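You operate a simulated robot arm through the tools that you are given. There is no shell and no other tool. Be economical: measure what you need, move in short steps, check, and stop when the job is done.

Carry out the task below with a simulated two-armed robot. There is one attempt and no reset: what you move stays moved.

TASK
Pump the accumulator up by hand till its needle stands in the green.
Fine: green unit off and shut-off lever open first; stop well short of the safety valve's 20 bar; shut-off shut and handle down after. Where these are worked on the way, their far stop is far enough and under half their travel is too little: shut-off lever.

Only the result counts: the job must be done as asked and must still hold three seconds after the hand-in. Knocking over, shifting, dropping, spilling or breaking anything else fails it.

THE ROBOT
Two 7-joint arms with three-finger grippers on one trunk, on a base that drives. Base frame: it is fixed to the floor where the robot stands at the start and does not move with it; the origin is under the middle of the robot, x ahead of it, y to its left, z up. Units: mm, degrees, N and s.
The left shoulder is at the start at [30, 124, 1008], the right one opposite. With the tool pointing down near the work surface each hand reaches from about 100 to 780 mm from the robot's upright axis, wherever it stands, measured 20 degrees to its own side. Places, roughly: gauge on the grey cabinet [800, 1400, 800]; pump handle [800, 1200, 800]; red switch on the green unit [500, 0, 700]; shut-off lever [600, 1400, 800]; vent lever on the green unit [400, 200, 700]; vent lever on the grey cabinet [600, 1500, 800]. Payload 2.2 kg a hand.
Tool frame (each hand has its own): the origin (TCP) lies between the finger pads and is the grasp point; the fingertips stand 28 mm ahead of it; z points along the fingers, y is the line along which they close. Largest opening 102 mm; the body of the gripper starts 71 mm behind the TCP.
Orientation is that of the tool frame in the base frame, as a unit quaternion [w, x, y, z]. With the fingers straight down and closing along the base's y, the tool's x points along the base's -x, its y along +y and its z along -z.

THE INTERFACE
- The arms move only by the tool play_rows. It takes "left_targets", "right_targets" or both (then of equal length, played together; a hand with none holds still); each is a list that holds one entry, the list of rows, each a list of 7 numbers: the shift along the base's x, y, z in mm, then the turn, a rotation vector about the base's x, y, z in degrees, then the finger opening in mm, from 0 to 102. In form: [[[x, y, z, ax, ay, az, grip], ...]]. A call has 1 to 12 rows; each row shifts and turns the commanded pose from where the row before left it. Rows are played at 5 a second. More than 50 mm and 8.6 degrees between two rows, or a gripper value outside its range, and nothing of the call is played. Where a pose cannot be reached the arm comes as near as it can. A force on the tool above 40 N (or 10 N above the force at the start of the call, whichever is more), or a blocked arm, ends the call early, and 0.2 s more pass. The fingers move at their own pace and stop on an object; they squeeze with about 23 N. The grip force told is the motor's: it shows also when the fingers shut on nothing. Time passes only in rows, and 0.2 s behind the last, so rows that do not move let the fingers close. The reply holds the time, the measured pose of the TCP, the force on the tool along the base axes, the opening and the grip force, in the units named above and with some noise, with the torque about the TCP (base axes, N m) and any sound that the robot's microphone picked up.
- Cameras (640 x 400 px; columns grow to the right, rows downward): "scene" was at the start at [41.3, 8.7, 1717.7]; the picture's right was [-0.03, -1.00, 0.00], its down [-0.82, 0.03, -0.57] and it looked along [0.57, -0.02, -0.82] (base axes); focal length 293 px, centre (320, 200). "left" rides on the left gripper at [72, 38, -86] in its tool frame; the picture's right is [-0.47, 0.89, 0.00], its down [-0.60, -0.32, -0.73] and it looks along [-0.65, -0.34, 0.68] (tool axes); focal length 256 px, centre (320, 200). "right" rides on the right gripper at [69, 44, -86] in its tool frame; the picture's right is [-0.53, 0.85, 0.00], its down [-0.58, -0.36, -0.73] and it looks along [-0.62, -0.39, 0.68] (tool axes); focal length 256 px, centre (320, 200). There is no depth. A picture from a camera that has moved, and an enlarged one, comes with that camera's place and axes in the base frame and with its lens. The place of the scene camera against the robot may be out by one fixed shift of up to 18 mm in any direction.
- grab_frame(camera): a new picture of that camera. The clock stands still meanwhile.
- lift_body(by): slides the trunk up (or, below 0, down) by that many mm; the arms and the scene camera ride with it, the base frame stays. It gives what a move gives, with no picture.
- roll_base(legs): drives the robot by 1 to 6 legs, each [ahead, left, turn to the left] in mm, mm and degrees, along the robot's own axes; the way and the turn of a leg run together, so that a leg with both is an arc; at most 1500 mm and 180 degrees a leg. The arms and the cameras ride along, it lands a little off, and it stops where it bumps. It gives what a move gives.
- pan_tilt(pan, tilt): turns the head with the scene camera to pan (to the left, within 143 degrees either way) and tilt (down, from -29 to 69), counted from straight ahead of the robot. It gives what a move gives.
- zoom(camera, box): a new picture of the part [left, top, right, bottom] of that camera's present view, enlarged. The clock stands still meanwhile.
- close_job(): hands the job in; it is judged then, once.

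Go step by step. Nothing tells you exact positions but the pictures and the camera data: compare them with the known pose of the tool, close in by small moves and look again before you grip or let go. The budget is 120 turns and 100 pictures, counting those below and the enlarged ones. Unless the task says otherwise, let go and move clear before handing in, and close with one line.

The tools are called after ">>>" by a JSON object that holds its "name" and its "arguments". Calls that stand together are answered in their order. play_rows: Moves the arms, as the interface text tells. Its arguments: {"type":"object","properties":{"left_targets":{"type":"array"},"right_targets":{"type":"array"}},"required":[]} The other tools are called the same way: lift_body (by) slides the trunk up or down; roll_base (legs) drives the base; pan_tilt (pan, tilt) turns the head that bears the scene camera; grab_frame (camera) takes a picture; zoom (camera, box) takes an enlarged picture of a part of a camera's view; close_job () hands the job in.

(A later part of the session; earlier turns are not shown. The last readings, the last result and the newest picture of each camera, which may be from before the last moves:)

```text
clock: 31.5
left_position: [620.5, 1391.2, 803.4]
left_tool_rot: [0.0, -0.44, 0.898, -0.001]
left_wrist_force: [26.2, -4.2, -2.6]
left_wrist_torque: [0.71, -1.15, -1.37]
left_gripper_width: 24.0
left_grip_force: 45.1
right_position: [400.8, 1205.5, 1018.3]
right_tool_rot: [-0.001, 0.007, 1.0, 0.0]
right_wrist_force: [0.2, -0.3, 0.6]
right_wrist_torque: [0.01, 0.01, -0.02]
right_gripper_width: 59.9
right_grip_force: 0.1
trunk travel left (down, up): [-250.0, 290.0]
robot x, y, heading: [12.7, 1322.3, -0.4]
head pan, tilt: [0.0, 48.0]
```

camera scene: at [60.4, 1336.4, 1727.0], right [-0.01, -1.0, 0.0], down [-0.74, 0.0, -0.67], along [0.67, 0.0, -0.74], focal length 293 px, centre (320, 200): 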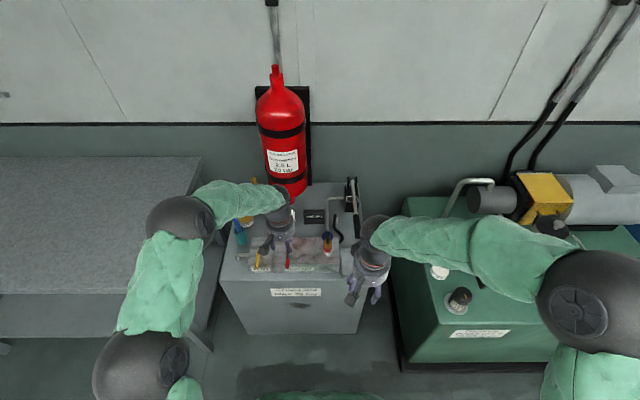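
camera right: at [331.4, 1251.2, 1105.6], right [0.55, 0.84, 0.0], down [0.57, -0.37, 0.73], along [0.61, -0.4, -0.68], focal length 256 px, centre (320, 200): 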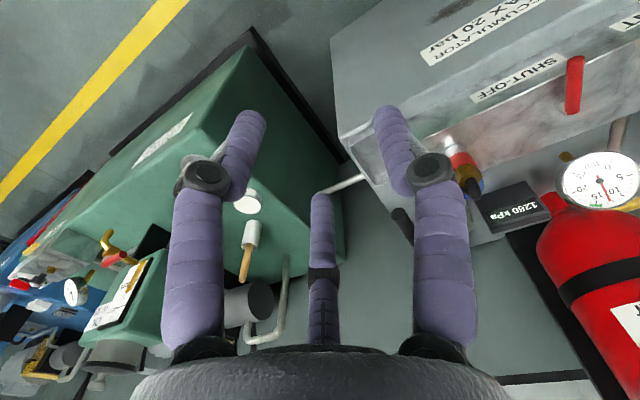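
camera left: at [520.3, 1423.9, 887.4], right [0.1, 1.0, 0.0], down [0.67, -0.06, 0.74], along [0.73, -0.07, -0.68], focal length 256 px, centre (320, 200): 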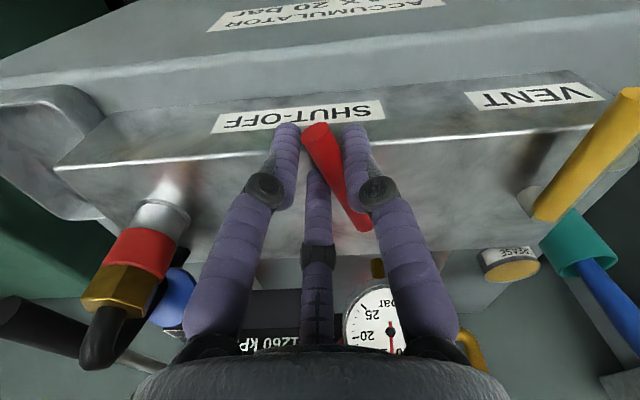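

Forces are fine, the turn runs a little ahead of the shift. I continue to the end of the swing.

>>> {"name": "play_rows", "arguments": {"left_targets": [[[8.5, -6, 0, 0, 0, 6, 0], [8, -4, 0, 0, 0, 7.5, 0], [7.5, -2.4, 0, 0, 0, 7.5, 0], [7.5, -1.5, 0, 0, 0, 7.5, 0], [7.5, -0.5, 0, 0, 0, 6, 0]]]}}

>>> {"name": "grab_frame", "arguments": {"camera": "left"}}

```text
clock: 32.7
left_position: [655.7, 1379.7, 803.0]
left_tool_rot: [-0.003, -0.687, 0.726, 0.001]
left_wrist_force: [2.7, 28.6, 5.2]
left_wrist_torque: [0.34, -0.04, -0.2]
left_gripper_width: 23.2
left_grip_force: 45.3
right_position: [400.3, 1207.8, 1018.7]
right_tool_rot: [0.0, 0.006, 1.0, -0.001]
right_wrist_force: [-0.6, -0.4, -0.2]
right_wrist_torque: [0.02, 0.0, -0.01]
right_gripper_width: 59.9
right_grip_force: 0.0
trunk travel left (down, up): [-250.0, 290.0]
robot x, y, heading: [13.7, 1328.0, -0.3]
head pan, tilt: [0.0, 48.0]
```

```text
64 pictures are left
camera left: at [615.1, 1311.3, 888.1], right [-0.86, 0.51, 0.0], down [0.35, 0.59, 0.73], along [0.37, 0.63, -0.68], focal length 256 px, centre (320, 200)
```

left: 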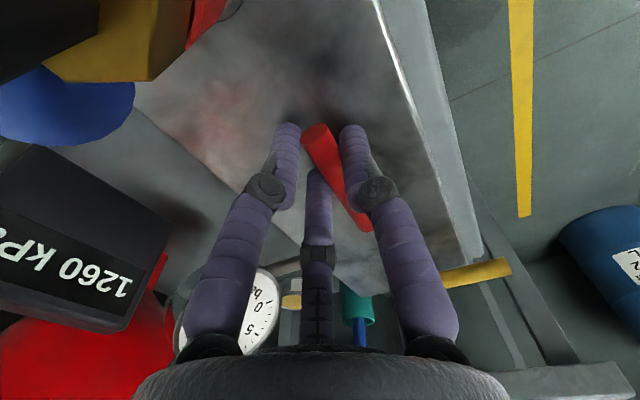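

The lever stands about 87° round. I nudge a bit further to feel for the stop.

>>> {"name": "play_rows", "arguments": {"left_targets": [[[4, 2.5, 0, 0, 0, 4, 0], [4, 1, 0, 0, 0, 4, 0]]]}}

```text
clock: 33.3
left_position: [661.7, 1379.3, 802.4]
left_tool_rot: [0.002, 0.735, -0.679, -0.003]
left_wrist_force: [-14.4, 20.2, 8.6]
left_wrist_torque: [1.16, 0.26, -1.23]
left_gripper_width: 24.4
left_grip_force: 45.0
right_position: [397.7, 1208.1, 1019.5]
right_tool_rot: [0.001, 0.007, 1.0, -0.001]
right_wrist_force: [-0.2, 1.3, 0.4]
right_wrist_torque: [-0.03, -0.01, 0.01]
right_gripper_width: 60.3
right_grip_force: 0.0
trunk travel left (down, up): [-250.0, 290.0]
robot x, y, heading: [9.3, 1326.3, -0.4]
head pan, tilt: [0.0, 48.0]
```

It resists at about 92°, so it is at its far stop: shut-off open. I release, lift and withdraw the left hand, turning it back.

>>> {"name": "play_rows", "arguments": {"left_targets": [[[-3, -3, 0, 0, 0, 0, 20], [0, 0, 0, 0, 0, 0, 60], [0, 0, 0, 0, 0, 0, 70], [0, 0, 35, 0, 0, 0, 70], [0, 0, 45, 0, 0, 0, 70], [0, 0, 45, 0, 0, 0, 70], [-20, 10, 40, 0, 0, -8, 60], [-30, 20, 30, 0, 0, -8, 60], [-35, 20, 25, 0, 0, -8, 60], [-35, 25, 10, 0, 0, -8, 60], [-35, 25, 0, 0, 0, -8, 60], [-35, 25, 0, 0, 0, -8, 60]]]}}

>>> {"name": "play_rows", "arguments": {"left_targets": [[[-30, 20, 0, 0, 0, -8, 60], [-20, 20, 0, 0, 0, -8, 60], [0, 10, 0, 0, 0, -8, 60], [0, 0, 0, 0, 0, -8, 60], [0, 0, 0, 0, 0, -8, 60], [0, 0, 0, 0, 0, -8, 60]]]}}

>>> {"name": "zoom", "arguments": {"camera": "scene", "box": [225, 165, 385, 285]}}

```text
clock: 35.9
left_position: [470.1, 1502.3, 1035.9]
left_tool_rot: [0.0, -0.395, 0.919, 0.0]
left_wrist_force: [0.2, 0.6, 0.1]
left_wrist_torque: [0.02, -0.02, 0.02]
left_gripper_width: 60.1
left_grip_force: 0.0
right_position: [398.1, 1205.9, 1020.1]
right_tool_rot: [0.001, 0.007, 1.0, 0.0]
right_wrist_force: [0.1, 0.2, 0.3]
right_wrist_torque: [-0.05, -0.05, 0.03]
right_gripper_width: 59.8
right_grip_force: 0.0
trunk travel left (down, up): [-250.0, 290.0]
robot x, y, heading: [12.7, 1326.4, -0.3]
head pan, tilt: [0.0, 48.0]
```

```text
clock: 37.3
left_position: [423.7, 1551.6, 1033.9]
left_tool_rot: [0.0, 0.013, 1.0, 0.0]
left_wrist_force: [0.6, -0.4, 0.7]
left_wrist_torque: [-0.02, 0.01, 0.0]
left_gripper_width: 59.7
left_grip_force: 0.0
right_position: [400.5, 1206.3, 1018.5]
right_tool_rot: [-0.001, 0.007, 1.0, 0.0]
right_wrist_force: [-0.5, 0.8, 0.4]
right_wrist_torque: [-0.02, -0.04, -0.01]
right_gripper_width: 60.0
right_grip_force: 0.0
trunk travel left (down, up): [-250.0, 290.0]
robot x, y, heading: [9.6, 1327.0, -0.3]
head pan, tilt: [0.0, 48.0]
```

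```text
3.33 times, centred on (305, 225) of scene
camera zoom: at [59.3, 1336.7, 1727.0], right [-0.01, -1.0, 0.0], down [-0.74, 0.0, -0.67], along [0.67, 0.0, -0.74], focal length 977 px, centre (370, 117)
```

zoom: 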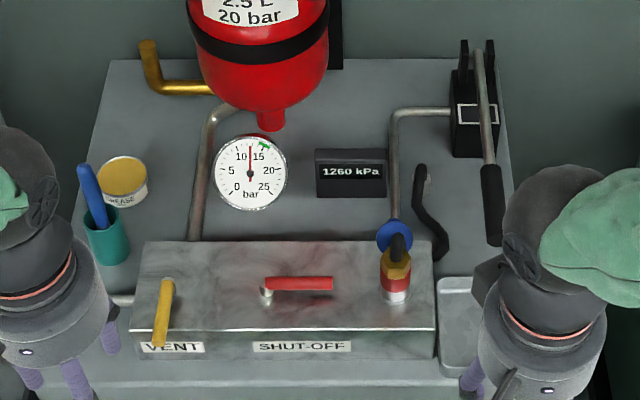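

The shut-off now lies across to the right (open); gauge still 12.6 bar. Next I move the right hand to view the pump handle.

>>> {"name": "play_rows", "arguments": {"right_targets": [[[40, 10, 15, 0, 0, 0, 60], [40, 10, 15, 0, 0, 0, 60], [40, 10, 15, 0, 0, 0, 60], [20, 10, 0, 0, 0, 0, 60]]]}}

>>> {"name": "grab_frame", "arguments": {"camera": "right"}}

>>> {"name": "grab_frame", "arguments": {"camera": "scene"}}

```text
clock: 38.3
left_position: [422.0, 1551.5, 1032.2]
left_tool_rot: [0.0, 0.012, 1.0, 0.0]
left_wrist_force: [0.1, 0.2, -0.3]
left_wrist_torque: [0.0, 0.0, 0.02]
left_gripper_width: 59.8
left_grip_force: 0.0
right_position: [539.1, 1244.4, 1061.3]
right_tool_rot: [0.0, 0.007, 1.0, 0.0]
right_wrist_force: [0.0, 0.1, 0.5]
right_wrist_torque: [0.01, -0.02, -0.01]
right_gripper_width: 59.9
right_grip_force: 0.2
trunk travel left (down, up): [-250.0, 290.0]
robot x, y, heading: [11.2, 1324.0, -0.4]
head pan, tilt: [0.0, 48.0]
```

```text
62 pictures are left
camera right: at [470.9, 1290.1, 1149.0], right [0.55, 0.84, 0.0], down [0.57, -0.37, 0.73], along [0.61, -0.4, -0.68], focal length 256 px, centre (320, 200)
```

right: 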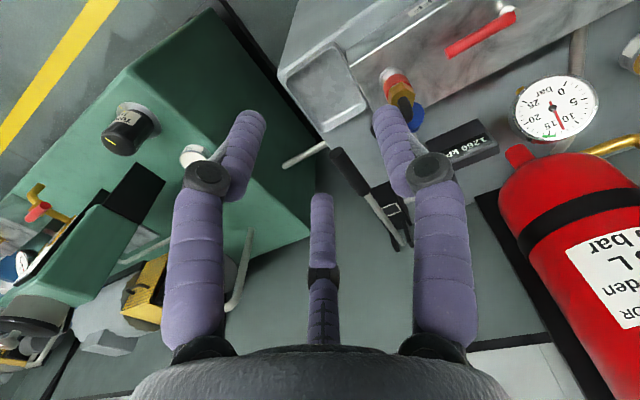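

```text
61 pictures are left
camera scene: at [59.5, 1336.9, 1727.0], right [-0.01, -1.0, 0.0], down [-0.74, 0.0, -0.67], along [0.67, 0.0, -0.74], focal length 293 px, centre (320, 200)
```

scene: 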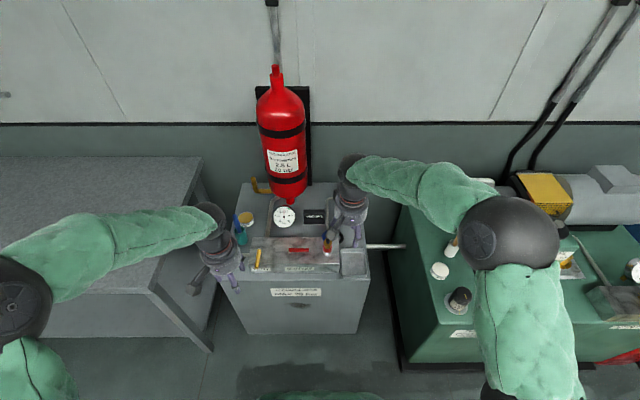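

The handle runs along x: grip end near [680, 1183, 838], pivot near [965, 1183, 845]. It is close to the reach limit, so I drive 120 mm ahead first and look again.

>>> {"name": "roll_base", "arguments": {"legs": [[120, 0, 0]]}}

>>> {"name": "grab_frame", "arguments": {"camera": "right"}}

>>> {"name": "grab_frame", "arguments": {"camera": "scene"}}

```text
clock: 39.6
left_position: [546.4, 1550.6, 1032.7]
left_tool_rot: [0.0, 0.011, 1.0, 0.001]
left_wrist_force: [0.5, 0.2, -1.7]
left_wrist_torque: [0.02, 0.04, 0.02]
left_gripper_width: 59.9
left_grip_force: 0.1
right_position: [663.4, 1243.5, 1061.0]
right_tool_rot: [0.0, 0.006, 1.0, 0.001]
right_wrist_force: [-0.1, -0.7, -0.6]
right_wrist_torque: [-0.01, 0.06, -0.01]
right_gripper_width: 60.0
right_grip_force: 0.0
trunk travel left (down, up): [-250.0, 290.0]
robot x, y, heading: [134.4, 1327.0, -0.3]
head pan, tilt: [0.0, 48.0]
```

```text
60 pictures are left
camera right: at [595.4, 1289.6, 1148.0], right [0.54, 0.84, 0.0], down [0.57, -0.37, 0.73], along [0.61, -0.4, -0.68], focal length 256 px, centre (320, 200)
```

right: 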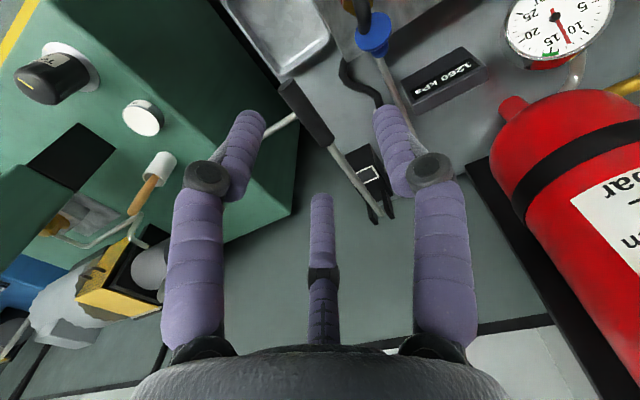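

```text
59 pictures are left
camera scene: at [185.2, 1336.1, 1727.0], right [-0.01, -1.0, 0.0], down [-0.74, 0.0, -0.67], along [0.67, 0.0, -0.74], focal length 293 px, centre (320, 200)
```

scene: 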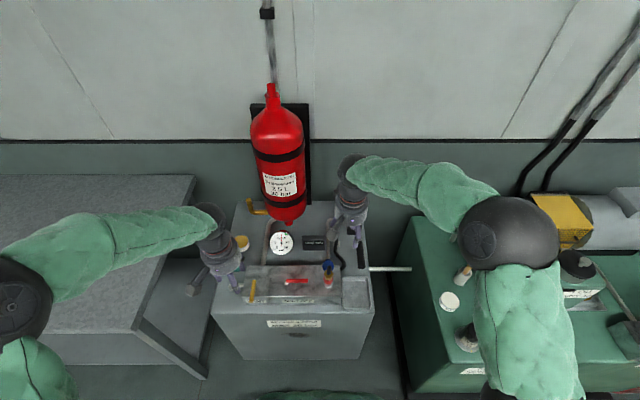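

I zoom the right view for finer handle coordinates.

>>> {"name": "zoom", "arguments": {"camera": "right", "box": [260, 60, 420, 240]}}

```text
2.22 times, centred on (340, 150) of right
camera zoom: at [595.4, 1289.6, 1148.0], right [0.54, 0.84, 0.0], down [0.57, -0.37, 0.73], along [0.61, -0.4, -0.68], focal length 569 px, centre (276, 311)
```

zoom: 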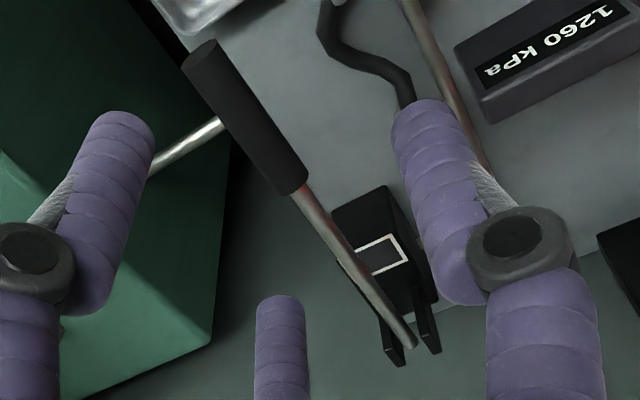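

The handle lies level at y ≈ 1185, z ≈ 850, with the grip from x ≈ 677 to 778. I bring the right hand above the grip, tilted 20° forward.

>>> {"name": "play_rows", "arguments": {"right_targets": [[[10, -14.5, -25, 0, -5, 0, 60], [10, -14.5, -30, 0, -5, 0, 60], [10, -14.5, -30, 0, -5, 0, 60], [10, -14.5, -40, 0, -5, 0, 60]]]}}

>>> {"name": "grab_frame", "arguments": {"camera": "right"}}

>>> {"name": "zoom", "arguments": {"camera": "scene", "box": [250, 170, 410, 290]}}

```text
clock: 40.6
left_position: [546.5, 1551.3, 1032.9]
left_tool_rot: [-0.001, 0.011, 1.0, 0.0]
left_wrist_force: [0.3, 0.0, 1.0]
left_wrist_torque: [0.0, 0.03, 0.01]
left_gripper_width: 59.8
left_grip_force: 0.1
right_position: [703.8, 1185.1, 935.5]
right_tool_rot: [0.175, 0.007, 0.985, 0.001]
right_wrist_force: [0.4, -0.7, -0.1]
right_wrist_torque: [0.02, 0.02, 0.0]
right_gripper_width: 60.1
right_grip_force: 0.0
trunk travel left (down, up): [-250.0, 290.0]
robot x, y, heading: [134.4, 1325.9, -0.5]
head pan, tilt: [0.0, 48.0]
```

```text
57 pictures are left
camera right: at [609.2, 1229.7, 992.7], right [0.51, 0.84, 0.19], down [0.29, -0.37, 0.88], along [0.81, -0.4, -0.43], focal length 256 px, centre (320, 200)
```

right: 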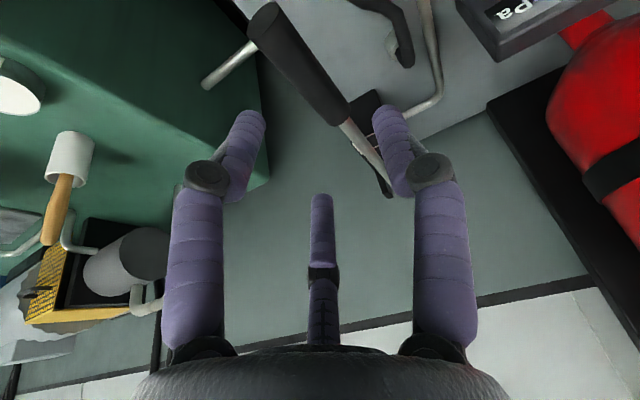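

```text
3.33 times, centred on (330, 230) of scene
camera zoom: at [183.8, 1335.4, 1727.0], right [-0.01, -1.0, 0.0], down [-0.74, 0.0, -0.67], along [0.67, 0.0, -0.74], focal length 977 px, centre (287, 100)
```

zoom: 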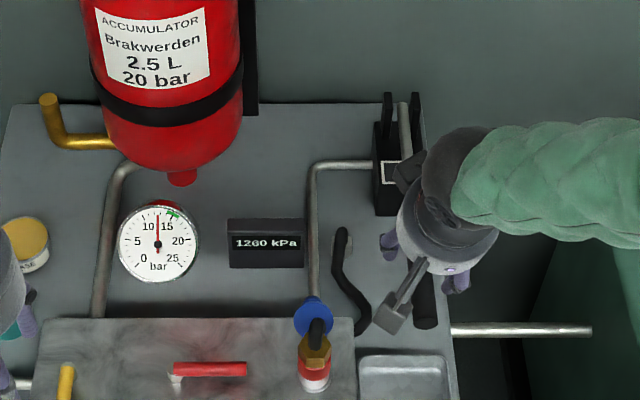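

All fits: grip axis y ≈ 1187, z ≈ 848. I lower around it and check.

>>> {"name": "play_rows", "arguments": {"right_targets": [[[0, 2, -30, 0, 0, 0, 60], [0, 0, -30, 0, 0, 0, 60], [0, 0, -22, 0, 0, 0, 60]]]}}

>>> {"name": "grab_frame", "arguments": {"camera": "right"}}

```text
clock: 41.4
left_position: [543.2, 1548.6, 1033.6]
left_tool_rot: [-0.001, 0.012, 1.0, 0.001]
left_wrist_force: [0.5, 0.0, -0.5]
left_wrist_torque: [0.03, 0.05, 0.02]
left_gripper_width: 59.8
left_grip_force: 0.0
right_position: [697.8, 1185.1, 851.0]
right_tool_rot: [0.171, 0.007, 0.985, 0.0]
right_wrist_force: [-17.3, -12.0, 12.0]
right_wrist_torque: [-0.5, 0.51, 0.27]
right_gripper_width: 81.7
right_grip_force: 11.8
trunk travel left (down, up): [-250.0, 290.0]
robot x, y, heading: [136.4, 1325.9, -0.3]
head pan, tilt: [0.0, 48.0]
```

```text
55 pictures are left
camera right: at [604.3, 1229.9, 909.9], right [0.51, 0.84, 0.18], down [0.29, -0.37, 0.88], along [0.81, -0.4, -0.43], focal length 256 px, centre (320, 200)
```

right: 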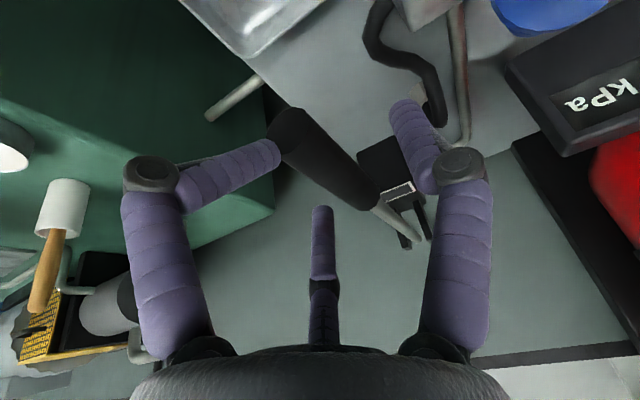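

One finger met the grip's side: the opening was too small for the thick grip. I raise, open fully and move 30 mm further along the handle.

>>> {"name": "play_rows", "arguments": {"right_targets": [[[0, 0, 30, 0, 0, 0, 60], [0, 0, 40, 0, 0, 0, 100], [15, 0, 0, 0, 0, 0, 100], [15, 0, 0, 0, 0, 0, 100]]]}}

>>> {"name": "grab_frame", "arguments": {"camera": "right"}}

>>> {"name": "zoom", "arguments": {"camera": "scene", "box": [250, 170, 410, 290]}}

```text
clock: 42.4
left_position: [546.1, 1551.2, 1033.4]
left_tool_rot: [0.0, 0.011, 1.0, 0.0]
left_wrist_force: [-0.4, 0.2, -0.1]
left_wrist_torque: [0.0, -0.01, 0.01]
left_gripper_width: 59.9
left_grip_force: 0.0
right_position: [730.2, 1186.9, 925.0]
right_tool_rot: [0.173, 0.006, 0.985, 0.002]
right_wrist_force: [0.0, 0.7, -0.1]
right_wrist_torque: [-0.01, -0.01, 0.03]
right_gripper_width: 100.1
right_grip_force: 0.0
trunk travel left (down, up): [-250.0, 290.0]
robot x, y, heading: [138.0, 1327.8, -0.3]
head pan, tilt: [0.0, 48.0]
```

```text
54 pictures are left
camera right: at [637.1, 1232.1, 982.2], right [0.51, 0.84, 0.19], down [0.29, -0.37, 0.88], along [0.81, -0.4, -0.43], focal length 256 px, centre (320, 200)
```

right: 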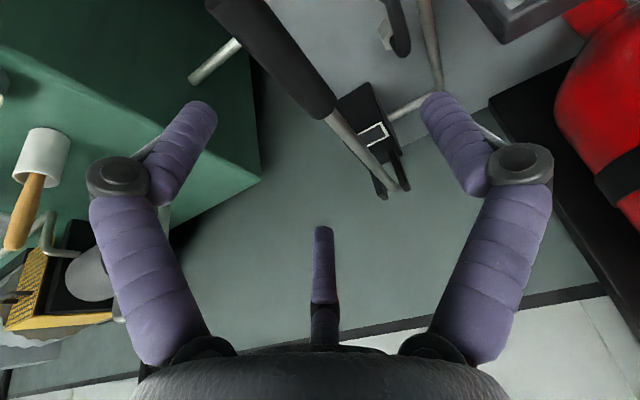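

```text
3.33 times, centred on (330, 230) of scene
camera zoom: at [182.9, 1336.0, 1727.0], right [-0.01, -1.0, 0.0], down [-0.74, 0.0, -0.67], along [0.67, 0.0, -0.74], focal length 977 px, centre (287, 100)
```

zoom: 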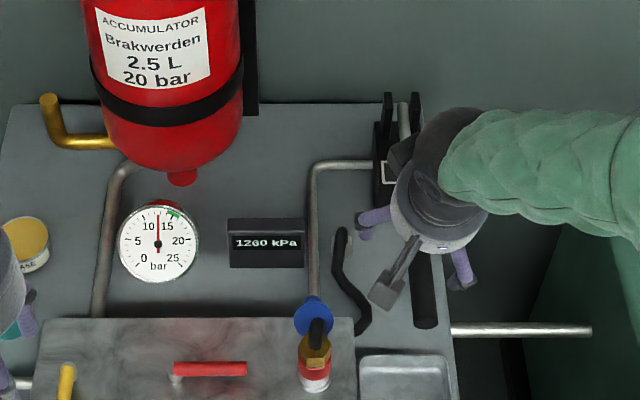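

The grip is clear and the fingers are now wide. I lower again around it.

>>> {"name": "play_rows", "arguments": {"right_targets": [[[0, 0, -30, 0, 0, 0, 100], [0, 0, -25, 0, 0, 0, 100], [0, 0, -17, 0, 0, 0, 100]]]}}

>>> {"name": "grab_frame", "arguments": {"camera": "right"}}

```text
clock: 43.2
left_position: [545.5, 1550.5, 1033.5]
left_tool_rot: [0.0, 0.011, 1.0, 0.0]
left_wrist_force: [0.6, -0.3, 0.2]
left_wrist_torque: [-0.01, -0.01, 0.01]
left_gripper_width: 60.0
left_grip_force: 0.0
right_position: [732.1, 1187.1, 852.8]
right_tool_rot: [0.173, 0.007, 0.985, 0.001]
right_wrist_force: [0.1, -1.6, -0.5]
right_wrist_torque: [-0.07, 0.04, 0.05]
right_gripper_width: 100.2
right_grip_force: 0.0
trunk travel left (down, up): [-250.0, 290.0]
robot x, y, heading: [134.0, 1327.1, -0.4]
head pan, tilt: [0.0, 48.0]
```

```text
52 pictures are left
camera right: at [637.8, 1232.5, 910.8], right [0.51, 0.84, 0.19], down [0.29, -0.37, 0.88], along [0.81, -0.4, -0.43], focal length 256 px, centre (320, 200)
```

right: 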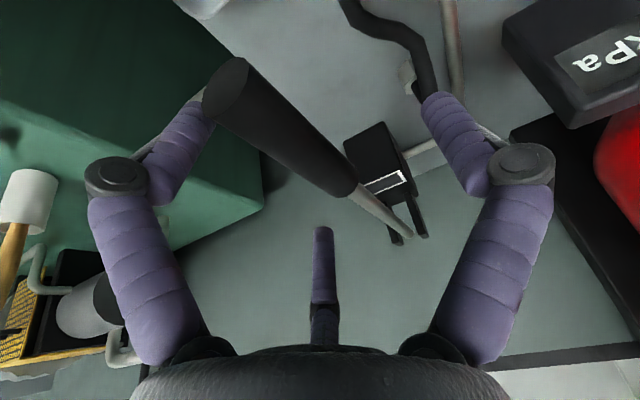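

The grip axis is nearer z ≈ 840. I lower 9 mm more and close.

>>> {"name": "play_rows", "arguments": {"right_targets": [[[0, 1, -9, 0, 0, 0, 100], [0, 0, 0, 0, 0, 0, 70], [0, 0, 0, 0, 0, 0, 40], [0, 0, 0, 0, 0, 0, 0], [0, 0, 0, 0, 0, 0, 0]]]}}

>>> {"name": "grab_frame", "arguments": {"camera": "right"}}

```text
clock: 43.9
left_position: [546.1, 1547.3, 1034.1]
left_tool_rot: [0.0, 0.013, 1.0, 0.001]
left_wrist_force: [-0.5, 1.2, 0.7]
left_wrist_torque: [0.01, -0.01, 0.02]
left_gripper_width: 60.0
left_grip_force: 0.0
right_position: [726.7, 1175.7, 842.7]
right_tool_rot: [0.168, 0.009, 0.986, -0.005]
right_wrist_force: [-9.6, -27.2, 0.8]
right_wrist_torque: [-0.52, 0.27, 0.6]
right_gripper_width: 54.3
right_grip_force: 10.9
trunk travel left (down, up): [-250.0, 290.0]
robot x, y, heading: [135.4, 1320.5, -0.5]
head pan, tilt: [0.0, 48.0]
stopped in row 3 (right hand): the force on the tool passed its limit at 47 N (the readings are from after the stop); the commanded pose is now the measured one
```

```text
51 pictures are left
camera right: at [634.1, 1223.1, 901.8], right [0.52, 0.84, 0.17], down [0.3, -0.36, 0.88], along [0.8, -0.41, -0.44], focal length 256 px, centre (320, 200)
```

right: 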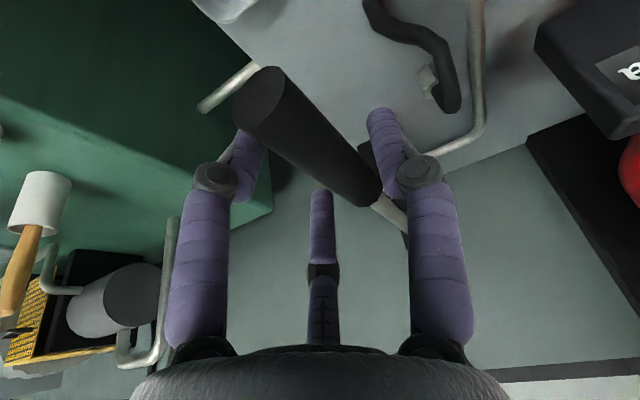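

The fingers on the -y side met the grip first and pushed the arm. I shift 6 mm to -y and close gradually.

>>> {"name": "play_rows", "arguments": {"right_targets": [[[0, -6, 0, 0, 0, 0, 56], [0, 0, 0, 0, 0, 0, 48], [0, 0, 0, 0, 0, 0, 40]]]}}

>>> {"name": "zoom", "arguments": {"camera": "right", "box": [200, 40, 460, 240]}}

```text
clock: 44.7
left_position: [544.7, 1549.6, 1033.0]
left_tool_rot: [0.0, 0.014, 1.0, 0.001]
left_wrist_force: [0.2, 0.0, -0.2]
left_wrist_torque: [0.01, 0.02, 0.03]
left_gripper_width: 60.1
left_grip_force: 0.0
right_position: [728.5, 1175.7, 843.0]
right_tool_rot: [0.169, 0.008, 0.986, -0.004]
right_wrist_force: [-4.9, -16.6, -1.3]
right_wrist_torque: [-0.28, 0.14, 0.31]
right_gripper_width: 48.5
right_grip_force: 5.8
trunk travel left (down, up): [-250.0, 290.0]
robot x, y, heading: [136.4, 1322.6, -0.3]
head pan, tilt: [0.0, 48.0]
```

```text
2.00 times, centred on (330, 140) of right
camera zoom: at [635.1, 1221.2, 901.8], right [0.52, 0.84, 0.17], down [0.29, -0.37, 0.88], along [0.8, -0.41, -0.44], focal length 512 px, centre (300, 320)
```

zoom: 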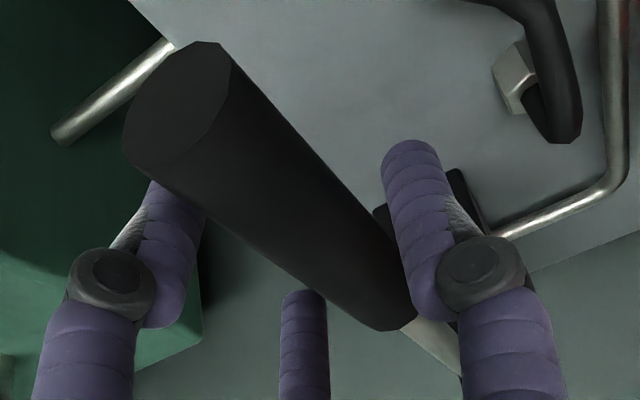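

Nearly seated. One more small shift and close fully.

>>> {"name": "play_rows", "arguments": {"right_targets": [[[0, -3, 0, 0, 0, 0, 40], [0, 0, 0, 0, 0, 0, 30], [0, 0, 0, 0, 0, 0, 0], [0, 0, 0, 0, 0, 0, 0]]]}}

>>> {"name": "zoom", "arguments": {"camera": "right", "box": [200, 40, 460, 240]}}

```text
clock: 45.7
left_position: [545.5, 1549.0, 1034.4]
left_tool_rot: [0.0, 0.012, 1.0, 0.0]
left_wrist_force: [0.8, 1.3, -0.7]
left_wrist_torque: [0.0, 0.03, -0.02]
left_gripper_width: 60.1
left_grip_force: 0.1
right_position: [727.3, 1172.2, 843.5]
right_tool_rot: [0.17, 0.007, 0.985, -0.004]
right_wrist_force: [-7.2, -11.3, -0.9]
right_wrist_torque: [-0.16, 0.21, 1.05]
right_gripper_width: 38.0
right_grip_force: 44.7
trunk travel left (down, up): [-250.0, 290.0]
robot x, y, heading: [132.8, 1323.1, -0.4]
head pan, tilt: [0.0, 48.0]
```

```text
2.00 times, centred on (330, 140) of right
camera zoom: at [635.0, 1218.8, 902.4], right [0.52, 0.84, 0.17], down [0.29, -0.37, 0.88], along [0.8, -0.41, -0.43], focal length 512 px, centre (300, 320)
```

zoom: 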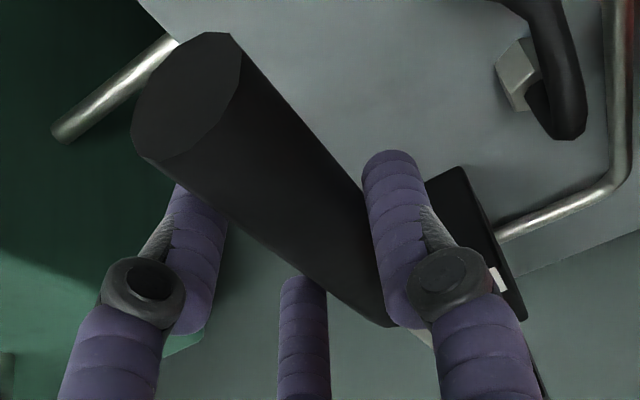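

Gripped (38 mm, 45 N). I lift the handle through a first 15° arc about its pivot, turning the hand with it.

>>> {"name": "play_rows", "arguments": {"right_targets": [[[0.9, 0, 20.7, 0, 5, 0, 0], [2.7, 0, 20.6, 0, 5, 0, 0], [4.5, 0, 20.3, 0, 5, 0, 0]]]}}

>>> {"name": "zoom", "arguments": {"camera": "scene", "box": [250, 170, 410, 290]}}

```text
clock: 46.5
left_position: [548.8, 1550.0, 1032.4]
left_tool_rot: [0.0, 0.012, 1.0, 0.001]
left_wrist_force: [0.8, -0.3, 0.0]
left_wrist_torque: [-0.01, -0.02, 0.0]
left_gripper_width: 59.9
left_grip_force: 0.1
right_position: [740.8, 1172.5, 908.4]
right_tool_rot: [0.043, 0.007, 0.999, -0.004]
right_wrist_force: [10.6, -11.5, -4.7]
right_wrist_torque: [-0.16, -0.45, 1.36]
right_gripper_width: 37.9
right_grip_force: 44.8
trunk travel left (down, up): [-250.0, 290.0]
robot x, y, heading: [136.2, 1326.0, -0.3]
head pan, tilt: [0.0, 48.0]
```

```text
3.33 times, centred on (330, 230) of scene
camera zoom: at [184.9, 1333.7, 1727.0], right [-0.01, -1.0, 0.0], down [-0.74, 0.01, -0.67], along [0.67, 0.0, -0.74], focal length 977 px, centre (287, 100)
```

zoom: 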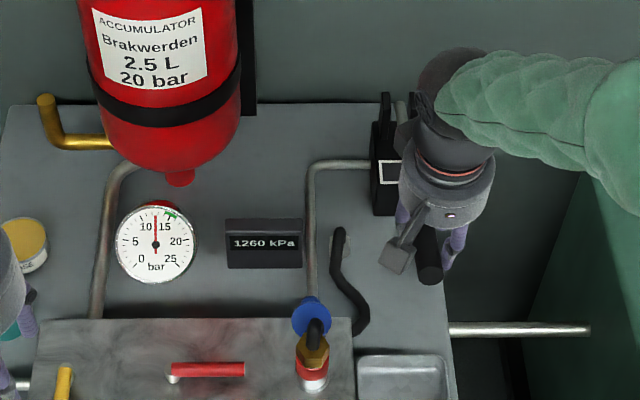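

The handle rises with little force. I continue another 20°.

>>> {"name": "play_rows", "arguments": {"right_targets": [[[7.2, 0, 19.8, 0, 5, 0, 0], [8.5, 0, 19.2, 0, 5, 0, 0], [9.8, 0, 18.4, 0, 5, 0, 0], [11.1, 0, 17.5, 0, 5, 0, 0]]]}}

```text
clock: 47.5
left_position: [548.7, 1548.4, 1032.5]
left_tool_rot: [-0.002, 0.013, 1.0, 0.001]
left_wrist_force: [-0.7, 0.2, -0.4]
left_wrist_torque: [-0.03, 0.02, 0.01]
left_gripper_width: 59.7
left_grip_force: 0.0
right_position: [778.8, 1172.1, 979.8]
right_tool_rot: [-0.132, 0.007, 0.991, -0.004]
right_wrist_force: [23.9, -10.8, -9.7]
right_wrist_torque: [0.71, -1.98, 1.14]
right_gripper_width: 38.3
right_grip_force: 44.8
trunk travel left (down, up): [-250.0, 290.0]
robot x, y, heading: [135.9, 1324.6, -0.5]
head pan, tilt: [0.0, 48.0]
```

The pivot fits better at [985, -, 825]. I lift on to find the upper end of the stroke.

>>> {"name": "play_rows", "arguments": {"right_targets": [[[16, 0, 17.4, 0, 4, 0, 0], [16.5, 0, 16.1, 0, 4.5, 0, 0], [17.5, 0, 14.6, 0, 5, 0, 0]]]}}

>>> {"name": "grab_frame", "arguments": {"camera": "scene"}}

```text
clock: 48.2
left_position: [546.6, 1549.0, 1034.1]
left_tool_rot: [-0.001, 0.013, 1.0, -0.001]
left_wrist_force: [-0.7, -0.3, 0.4]
left_wrist_torque: [-0.02, -0.01, 0.02]
left_gripper_width: 60.1
left_grip_force: 0.1
right_position: [793.6, 1172.7, 1000.0]
right_tool_rot: [-0.199, 0.006, 0.98, -0.007]
right_wrist_force: [13.6, -5.8, -15.8]
right_wrist_torque: [0.57, -0.04, 0.99]
right_gripper_width: 38.1
right_grip_force: 45.0
right hand out of reach, approached as far as the arm can: row 2, 3
trunk travel left (down, up): [-250.0, 290.0]
robot x, y, heading: [134.1, 1322.3, -0.5]
head pan, tilt: [0.0, 48.0]
stopped in row 3 (right hand): the force on the tool passed its limit at 55 N (the readings are from after the stop); the commanded pose is now the measured one
```

```text
47 pictures are left
camera scene: at [184.8, 1334.8, 1727.0], right [-0.01, -1.0, 0.0], down [-0.74, 0.01, -0.67], along [0.67, 0.0, -0.74], focal length 293 px, centre (320, 200)
```

scene: 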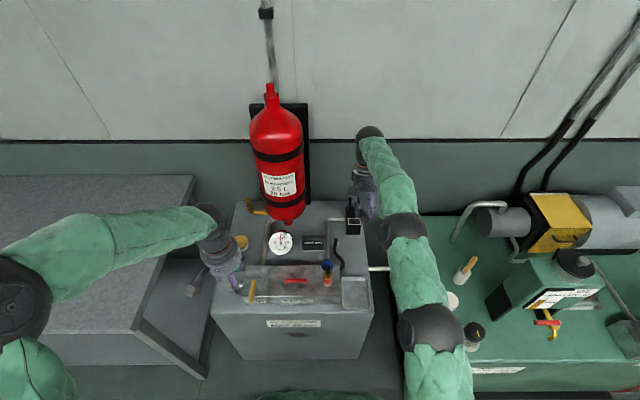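

The arm's reach ends near 38° lift, enough of a stroke. I now push the handle down along the same arc.

>>> {"name": "play_rows", "arguments": {"right_targets": [[[-14, 0, -16.6, 0, -5.3, 0, 0], [-12.3, 0, -17.3, 0, -5.3, 0, 0], [-11, 0, -18.6, 0, -5.3, 0, 0], [-9.5, 0, -19.6, 0, -5.3, 0, 0], [-7.6, 0, -19.8, 0, -5.3, 0, 0], [-6.1, 0, -20.8, 0, -5.3, 0, 0], [-4.3, 0, -21.2, 0, -5.3, 0, 0], [-2.5, 0, -21.1, 0, -5.3, 0, 0]]]}}

>>> {"name": "zoom", "arguments": {"camera": "scene", "box": [250, 170, 410, 290]}}

```text
clock: 50.0
left_position: [544.7, 1551.2, 1033.2]
left_tool_rot: [0.0, 0.013, 1.0, 0.0]
left_wrist_force: [0.2, 0.9, -0.4]
left_wrist_torque: [0.02, -0.01, -0.01]
left_gripper_width: 60.0
left_grip_force: 0.1
right_position: [723.2, 1172.3, 847.7]
right_tool_rot: [0.166, 0.006, 0.986, -0.003]
right_wrist_force: [-10.0, 1.1, -3.7]
right_wrist_torque: [-0.07, 1.81, 1.47]
right_gripper_width: 38.2
right_grip_force: 44.6
trunk travel left (down, up): [-250.0, 290.0]
robot x, y, heading: [135.0, 1326.8, -0.5]
head pan, tilt: [0.0, 48.0]
```

```text
3.33 times, centred on (330, 230) of scene
camera zoom: at [181.1, 1335.6, 1727.1], right [-0.01, -1.0, 0.0], down [-0.74, 0.01, -0.67], along [0.67, 0.0, -0.74], focal length 977 px, centre (287, 100)
```

zoom: 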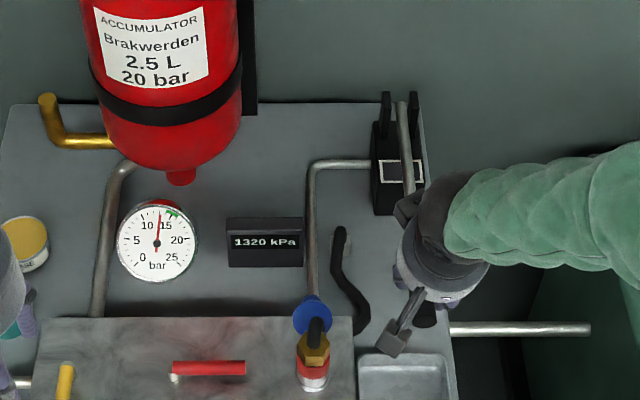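

The stroke works: 1260 → 1320 kPa. I zoom on the gauge to read the green band.

>>> {"name": "zoom", "arguments": {"camera": "scene", "box": [275, 215, 305, 245]}}

```text
13.33 times, centred on (290, 230) of scene
camera zoom: at [181.1, 1335.6, 1727.1], right [-0.01, -1.0, 0.0], down [-0.74, 0.01, -0.67], along [0.67, 0.0, -0.74], focal length 3907 px, centre (720, -200)
```

zoom: 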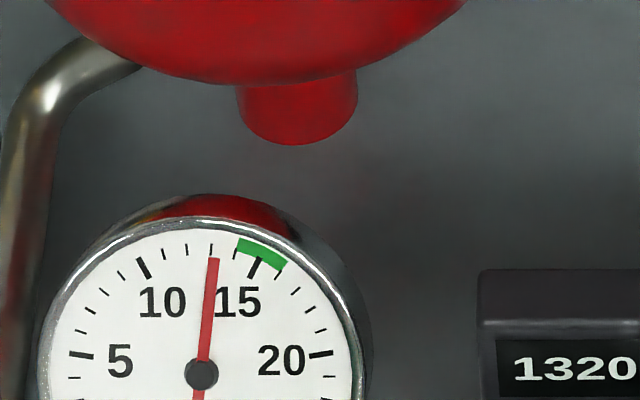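

The green band runs about 14–16.2 bar, so three more such strokes reach about 15. I do one full stroke per call.

>>> {"name": "play_rows", "arguments": {"right_targets": [[[3.8, 0, 28.4, 0, 7.07, 0, 0], [6.9, 0, 27.8, 0, 7.07, 0, 0], [9.9, 0, 26.9, 0, 7.07, 0, 0], [12.8, 0, 25.6, 0, 7.07, 0, 0], [15.6, 0, 24.1, 0, 7.07, 0, 0], [18.2, 0, 22.2, 0, 7.07, 0, 0], [-18.2, 0, -22.2, 0, -7.07, 0, 0], [-15.6, 0, -24.1, 0, -7.07, 0, 0], [-12.8, 0, -25.6, 0, -7.07, 0, 0], [-9.9, 0, -26.9, 0, -7.07, 0, 0], [-6.9, 0, -27.8, 0, -7.07, 0, 0], [-3.8, 0, -28.4, 0, -7.07, 0, 0]]]}}

>>> {"name": "zoom", "arguments": {"camera": "scene", "box": [250, 170, 410, 290]}}

```text
clock: 52.6
left_position: [542.4, 1548.2, 1034.9]
left_tool_rot: [0.001, 0.013, 1.0, 0.001]
left_wrist_force: [-0.3, -0.4, 0.2]
left_wrist_torque: [0.0, -0.02, 0.02]
left_gripper_width: 60.1
left_grip_force: 0.0
right_position: [723.2, 1172.5, 849.3]
right_tool_rot: [0.166, 0.008, 0.986, -0.005]
right_wrist_force: [-27.8, -15.1, 4.1]
right_wrist_torque: [-0.3, 1.07, 1.29]
right_gripper_width: 38.3
right_grip_force: 45.0
trunk travel left (down, up): [-250.0, 290.0]
robot x, y, heading: [129.9, 1326.8, -0.3]
head pan, tilt: [0.0, 48.0]
```

```text
3.33 times, centred on (330, 230) of scene
camera zoom: at [178.0, 1333.6, 1727.2], right [-0.01, -1.0, 0.0], down [-0.74, 0.01, -0.67], along [0.67, 0.0, -0.74], focal length 977 px, centre (287, 100)
```

zoom: 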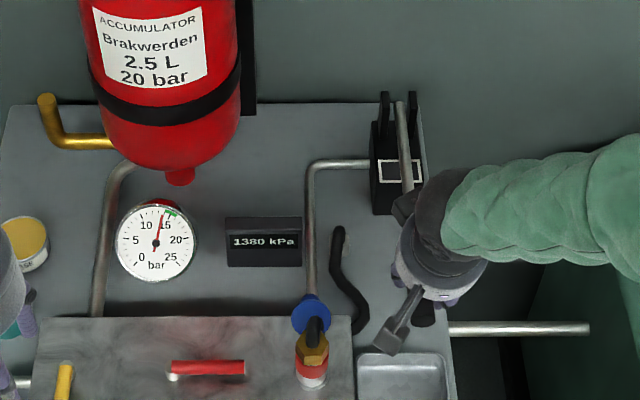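

1380 kPa now. Another stroke, easing 2 mm in x.

>>> {"name": "play_rows", "arguments": {"right_targets": [[[1.3, 0, 28.4, 0, 7.07, 0, 0], [6.9, 0, 27.8, 0, 7.07, 0, 0], [9.9, 0, 26.9, 0, 7.07, 0, 0], [12.8, 0, 25.6, 0, 7.07, 0, 0], [15.6, 0, 24.1, 0, 7.07, 0, 0], [18.2, 0, 22.2, 0, 7.07, 0, 0], [-18.2, 0, -22.2, 0, -7.07, 0, 0], [-15.6, 0, -24.1, 0, -7.07, 0, 0], [-12.8, 0, -25.6, 0, -7.07, 0, 0], [-9.9, 0, -26.9, 0, -7.07, 0, 0], [-6.9, 0, -27.8, 0, -7.07, 0, 0], [-3.8, 0, -29.4, 0, -7.07, 0, 0]]]}}

>>> {"name": "zoom", "arguments": {"camera": "scene", "box": [250, 170, 410, 290]}}

```text
clock: 55.2
left_position: [543.6, 1549.5, 1034.7]
left_tool_rot: [0.001, 0.012, 1.0, 0.001]
left_wrist_force: [-0.3, 0.6, -0.2]
left_wrist_torque: [0.01, 0.0, 0.01]
left_gripper_width: 59.8
left_grip_force: 0.1
right_position: [720.3, 1172.9, 849.6]
right_tool_rot: [0.169, 0.008, 0.986, -0.005]
right_wrist_force: [-22.5, -5.0, 12.4]
right_wrist_torque: [0.21, 0.61, 1.23]
right_gripper_width: 38.3
right_grip_force: 44.8
trunk travel left (down, up): [-250.0, 290.0]
robot x, y, heading: [133.9, 1323.1, -0.6]
head pan, tilt: [0.0, 48.0]
```

```text
3.33 times, centred on (330, 230) of scene
camera zoom: at [177.8, 1334.9, 1727.4], right [-0.01, -1.0, 0.0], down [-0.74, 0.01, -0.67], along [0.67, -0.01, -0.74], focal length 977 px, centre (287, 100)
```

zoom: 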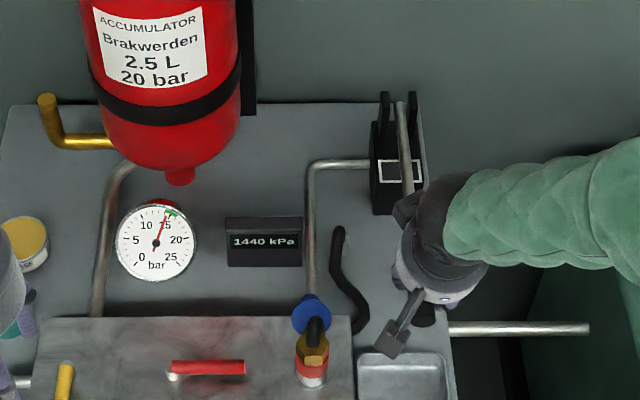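

1440 kPa, just inside the band; one more stroke to sit near its middle.

>>> {"name": "play_rows", "arguments": {"right_targets": [[[1.3, 0, 28.4, 0, 7.07, 0, 0], [6.9, 0, 27.8, 0, 7.07, 0, 0], [9.9, 0, 26.9, 0, 7.07, 0, 0], [12.8, 0, 25.6, 0, 7.07, 0, 0], [15.6, 0, 24.1, 0, 7.07, 0, 0], [18.2, 0, 22.2, 0, 7.07, 0, 0], [-18.2, 0, -22.2, 0, -7.07, 0, 0], [-15.6, 0, -24.1, 0, -7.07, 0, 0], [-12.8, 0, -25.6, 0, -7.07, 0, 0], [-9.9, 0, -26.9, 0, -7.07, 0, 0], [-6.9, 0, -27.8, 0, -7.07, 0, 0], [-3.8, 0, -29.4, 0, -7.07, 0, 0]]]}}

>>> {"name": "zoom", "arguments": {"camera": "scene", "box": [275, 215, 320, 245]}}

>>> {"name": "grab_frame", "arguments": {"camera": "right"}}

```text
clock: 57.8
left_position: [545.3, 1548.3, 1034.8]
left_tool_rot: [0.0, 0.014, 1.0, 0.001]
left_wrist_force: [-0.4, 0.1, -0.1]
left_wrist_torque: [-0.02, 0.0, 0.01]
left_gripper_width: 60.1
left_grip_force: 0.1
right_position: [718.1, 1172.5, 849.2]
right_tool_rot: [0.17, 0.009, 0.985, -0.004]
right_wrist_force: [-3.4, -22.9, 6.8]
right_wrist_torque: [-0.49, 1.18, 1.66]
right_gripper_width: 38.5
right_grip_force: 44.8
trunk travel left (down, up): [-250.0, 290.0]
robot x, y, heading: [132.6, 1321.9, -0.7]
head pan, tilt: [0.0, 48.0]
```

```text
13.33 times, centred on (298, 230) of scene
camera zoom: at [180.9, 1332.6, 1727.2], right [-0.01, -1.0, 0.0], down [-0.74, 0.01, -0.67], along [0.67, 0.0, -0.74], focal length 3907 px, centre (620, -200)
```

zoom: 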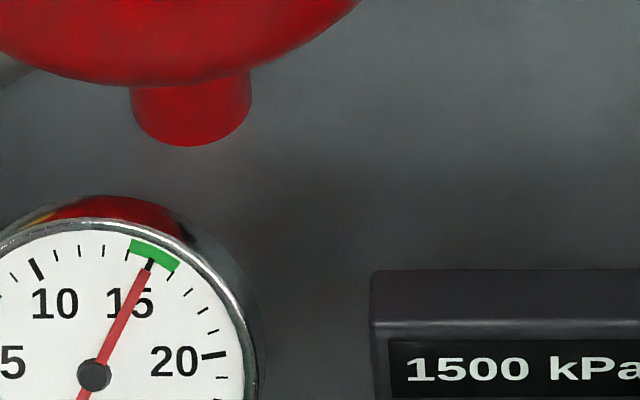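

```text
41 pictures are left
camera right: at [624.7, 1219.4, 907.4], right [0.52, 0.84, 0.17], down [0.29, -0.36, 0.88], along [0.8, -0.41, -0.43], focal length 256 px, centre (320, 200)
```

right: 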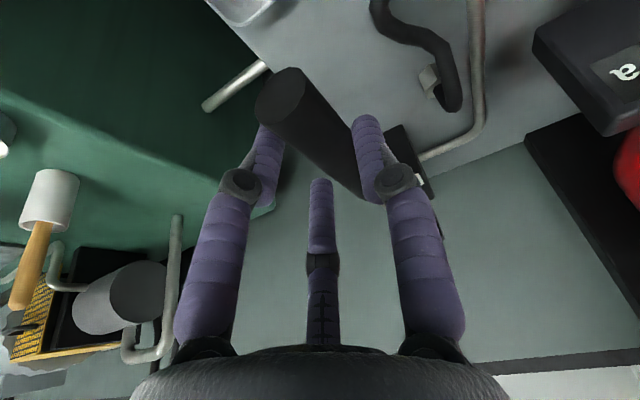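

The needle stands mid-green at 15.0 bar. I press the handle the last few millimetres down to its rest before letting go.

>>> {"name": "play_rows", "arguments": {"right_targets": [[[0, 0, -4, 0, -1, 0, 0], [0, 0, -4, 0, -1, 0, 0], [0, 0, 0, 0, 0, 0, 0]]]}}

```text
clock: 58.2
left_position: [542.3, 1549.9, 1034.1]
left_tool_rot: [0.001, 0.013, 1.0, 0.0]
left_wrist_force: [-0.4, -0.6, 0.4]
left_wrist_torque: [0.01, 0.01, -0.02]
left_gripper_width: 60.0
left_grip_force: 0.1
right_position: [716.6, 1173.0, 846.9]
right_tool_rot: [0.181, 0.008, 0.983, -0.008]
right_wrist_force: [-17.1, -5.5, 20.7]
right_wrist_torque: [-0.06, 0.72, 1.36]
right_gripper_width: 38.1
right_grip_force: 45.3
trunk travel left (down, up): [-250.0, 290.0]
robot x, y, heading: [133.5, 1324.6, -0.4]
head pan, tilt: [0.0, 48.0]
stopped in row 2 (right hand): the force on the tool passed its limit at 42 N (the readings are from after the stop); the commanded pose is now the measured one
```

The handle is on its lower stop (42 N). I open fully and lift the right hand off, backing along the finger direction.

>>> {"name": "play_rows", "arguments": {"right_targets": [[[0, 0, 0, 0, 0, 0, 60], [0, 0, 0, 0, 0, 0, 102], [0, 3, 0, 0, 0, 0, 102], [-7, 4, 20, 0, 0, 0, 102], [-10, 3, 30, 0, 0, 0, 102], [-12, 0, 35, 0, 0, 0, 102], [-12, 0, 40, 0, 0, 0, 102], [-15, 0, 40, 0, 5, 0, 80], [-20, 0, 35, 0, 5, 0, 60], [-30, 0, 20, 0, 5, 0, 60], [-40, 0, 0, 0, 5, 0, 60], [-40, 0, 0, 0, 0, 0, 60]]]}}

>>> {"name": "zoom", "arguments": {"camera": "scene", "box": [230, 170, 410, 305]}}

>>> {"name": "grab_frame", "arguments": {"camera": "right"}}

```text
clock: 60.8
left_position: [544.6, 1549.2, 1034.9]
left_tool_rot: [0.001, 0.013, 1.0, 0.0]
left_wrist_force: [-0.1, -0.5, -0.1]
left_wrist_torque: [-0.03, -0.03, 0.01]
left_gripper_width: 60.1
left_grip_force: 0.0
right_position: [533.3, 1183.8, 1067.1]
right_tool_rot: [0.007, 0.009, 1.0, -0.006]
right_wrist_force: [-0.2, -0.4, 0.0]
right_wrist_torque: [0.02, -0.05, 0.0]
right_gripper_width: 59.9
right_grip_force: 0.1
trunk travel left (down, up): [-250.0, 290.0]
robot x, y, heading: [133.0, 1327.0, -0.7]
head pan, tilt: [0.0, 48.0]
```

```text
2.96 times, centred on (320, 238) of scene
camera zoom: at [179.7, 1335.1, 1727.1], right [-0.01, -1.0, 0.0], down [-0.74, 0.01, -0.67], along [0.67, -0.01, -0.74], focal length 868 px, centre (320, 89)
```

zoom: 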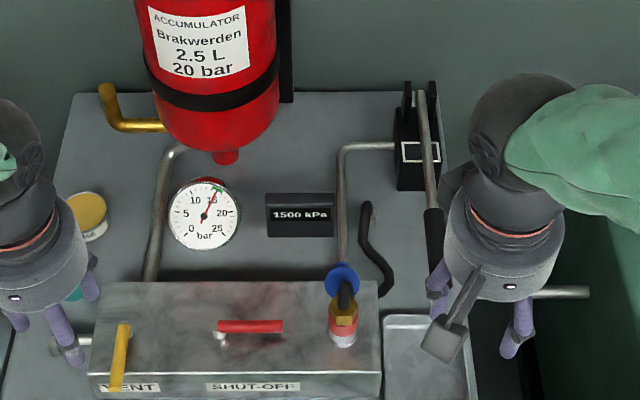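

```text
39 pictures are left
camera right: at [464.4, 1230.7, 1152.0], right [0.55, 0.84, 0.0], down [0.56, -0.36, 0.74], along [0.62, -0.41, -0.67], focal length 256 px, centre (320, 200)
```

right: 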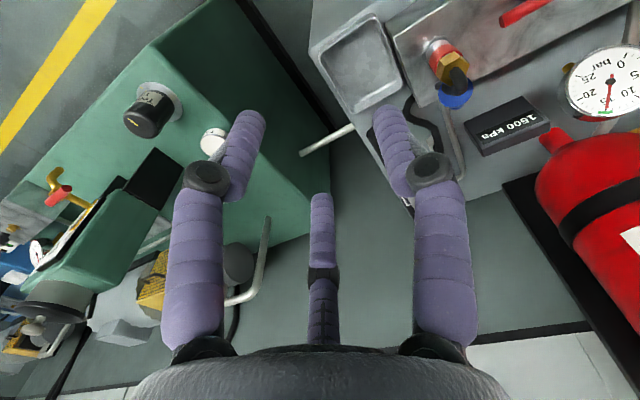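

Handle down, 15.0 bar holding. Now the shut-off: I bring the left hand over the lever with the same turned grip as before.

>>> {"name": "play_rows", "arguments": {"left_targets": [[[9.4, -14.3, 0, 0, 0, 7.6, 60], [9.4, -14.3, 0, 0, 0, 7.6, 60], [9.4, -14.3, 0, 0, 0, 7.6, 60], [9.4, -14.3, 0, 0, 0, 7.6, 60], [9.4, -14.3, 0, 0, 0, 7.6, 60], [9.4, -14.3, 0, 0, 0, 7.6, 60], [9.4, -14.3, -10, 0, 0, 7.6, 60], [9.4, -14.3, -20, 0, 0, 7.6, 60], [9.4, -14.3, -20, 0, 0, 7.6, 60], [9.4, -14.3, -20, 0, 0, 7.6, 60], [9.4, -14.3, -20, 0, 0, 7.6, 60], [9.4, -14.3, -20, 0, 0, 7.6, 60]]]}}

>>> {"name": "grab_frame", "arguments": {"camera": "left"}}

```text
clock: 63.4
left_position: [659.5, 1374.4, 922.3]
left_tool_rot: [0.0, -0.706, 0.708, 0.001]
left_wrist_force: [-0.2, 1.3, -0.4]
left_wrist_torque: [0.0, -0.01, -0.01]
left_gripper_width: 59.9
left_grip_force: 0.0
right_position: [536.4, 1183.7, 1065.1]
right_tool_rot: [0.006, 0.008, 1.0, -0.007]
right_wrist_force: [-0.4, -0.5, -0.2]
right_wrist_torque: [0.04, 0.05, -0.01]
right_gripper_width: 60.1
right_grip_force: 0.0
trunk travel left (down, up): [-250.0, 290.0]
robot x, y, heading: [132.3, 1322.7, -0.4]
head pan, tilt: [0.0, 48.0]
```

```text
38 pictures are left
camera left: at [621.2, 1304.9, 1008.4], right [-0.88, 0.47, 0.0], down [0.32, 0.6, 0.73], along [0.34, 0.65, -0.68], focal length 256 px, centre (320, 200)
```

left: 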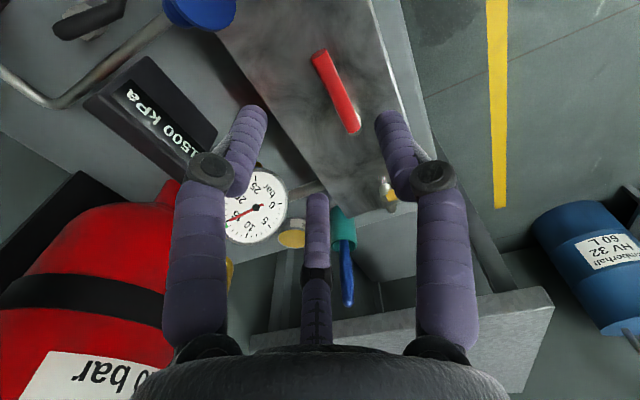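

The lever lies at x ≈ 655, y 1368–1441. I lower onto it at y ≈ 1382 and close.

>>> {"name": "play_rows", "arguments": {"left_targets": [[[0, 7, -40, 0, 0, 0, 60], [0, 0, -40, 0, 0, 0, 60], [0, 0, -39, 0, 0, 0, 60], [0, 0, 0, 0, 0, 0, 60]]]}}

>>> {"name": "grab_frame", "arguments": {"camera": "left"}}

```text
clock: 64.4
left_position: [657.8, 1385.1, 798.6]
left_tool_rot: [0.0, -0.705, 0.709, 0.0]
left_wrist_force: [0.4, 0.3, 0.7]
left_wrist_torque: [0.01, -0.03, 0.0]
left_gripper_width: 60.2
left_grip_force: 0.0
right_position: [534.2, 1183.7, 1066.2]
right_tool_rot: [0.007, 0.008, 1.0, -0.007]
right_wrist_force: [0.1, -0.6, -0.7]
right_wrist_torque: [-0.02, -0.03, 0.02]
right_gripper_width: 59.9
right_grip_force: 0.0
trunk travel left (down, up): [-250.0, 290.0]
robot x, y, heading: [137.7, 1325.4, -0.5]
head pan, tilt: [0.0, 48.0]
```

```text
37 pictures are left
camera left: at [619.6, 1314.2, 883.8], right [-0.88, 0.47, 0.0], down [0.32, 0.6, 0.73], along [0.34, 0.65, -0.68], focal length 256 px, centre (320, 200)
```

left: 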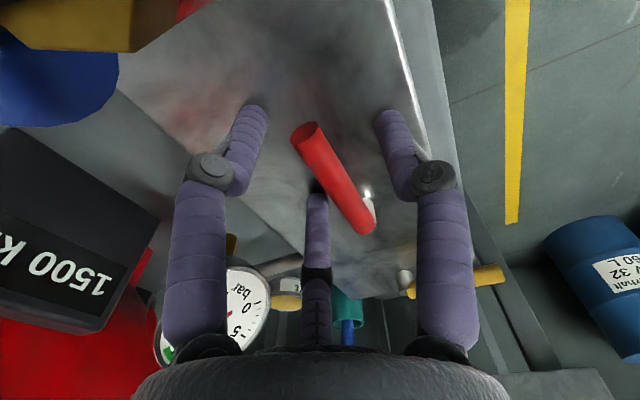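

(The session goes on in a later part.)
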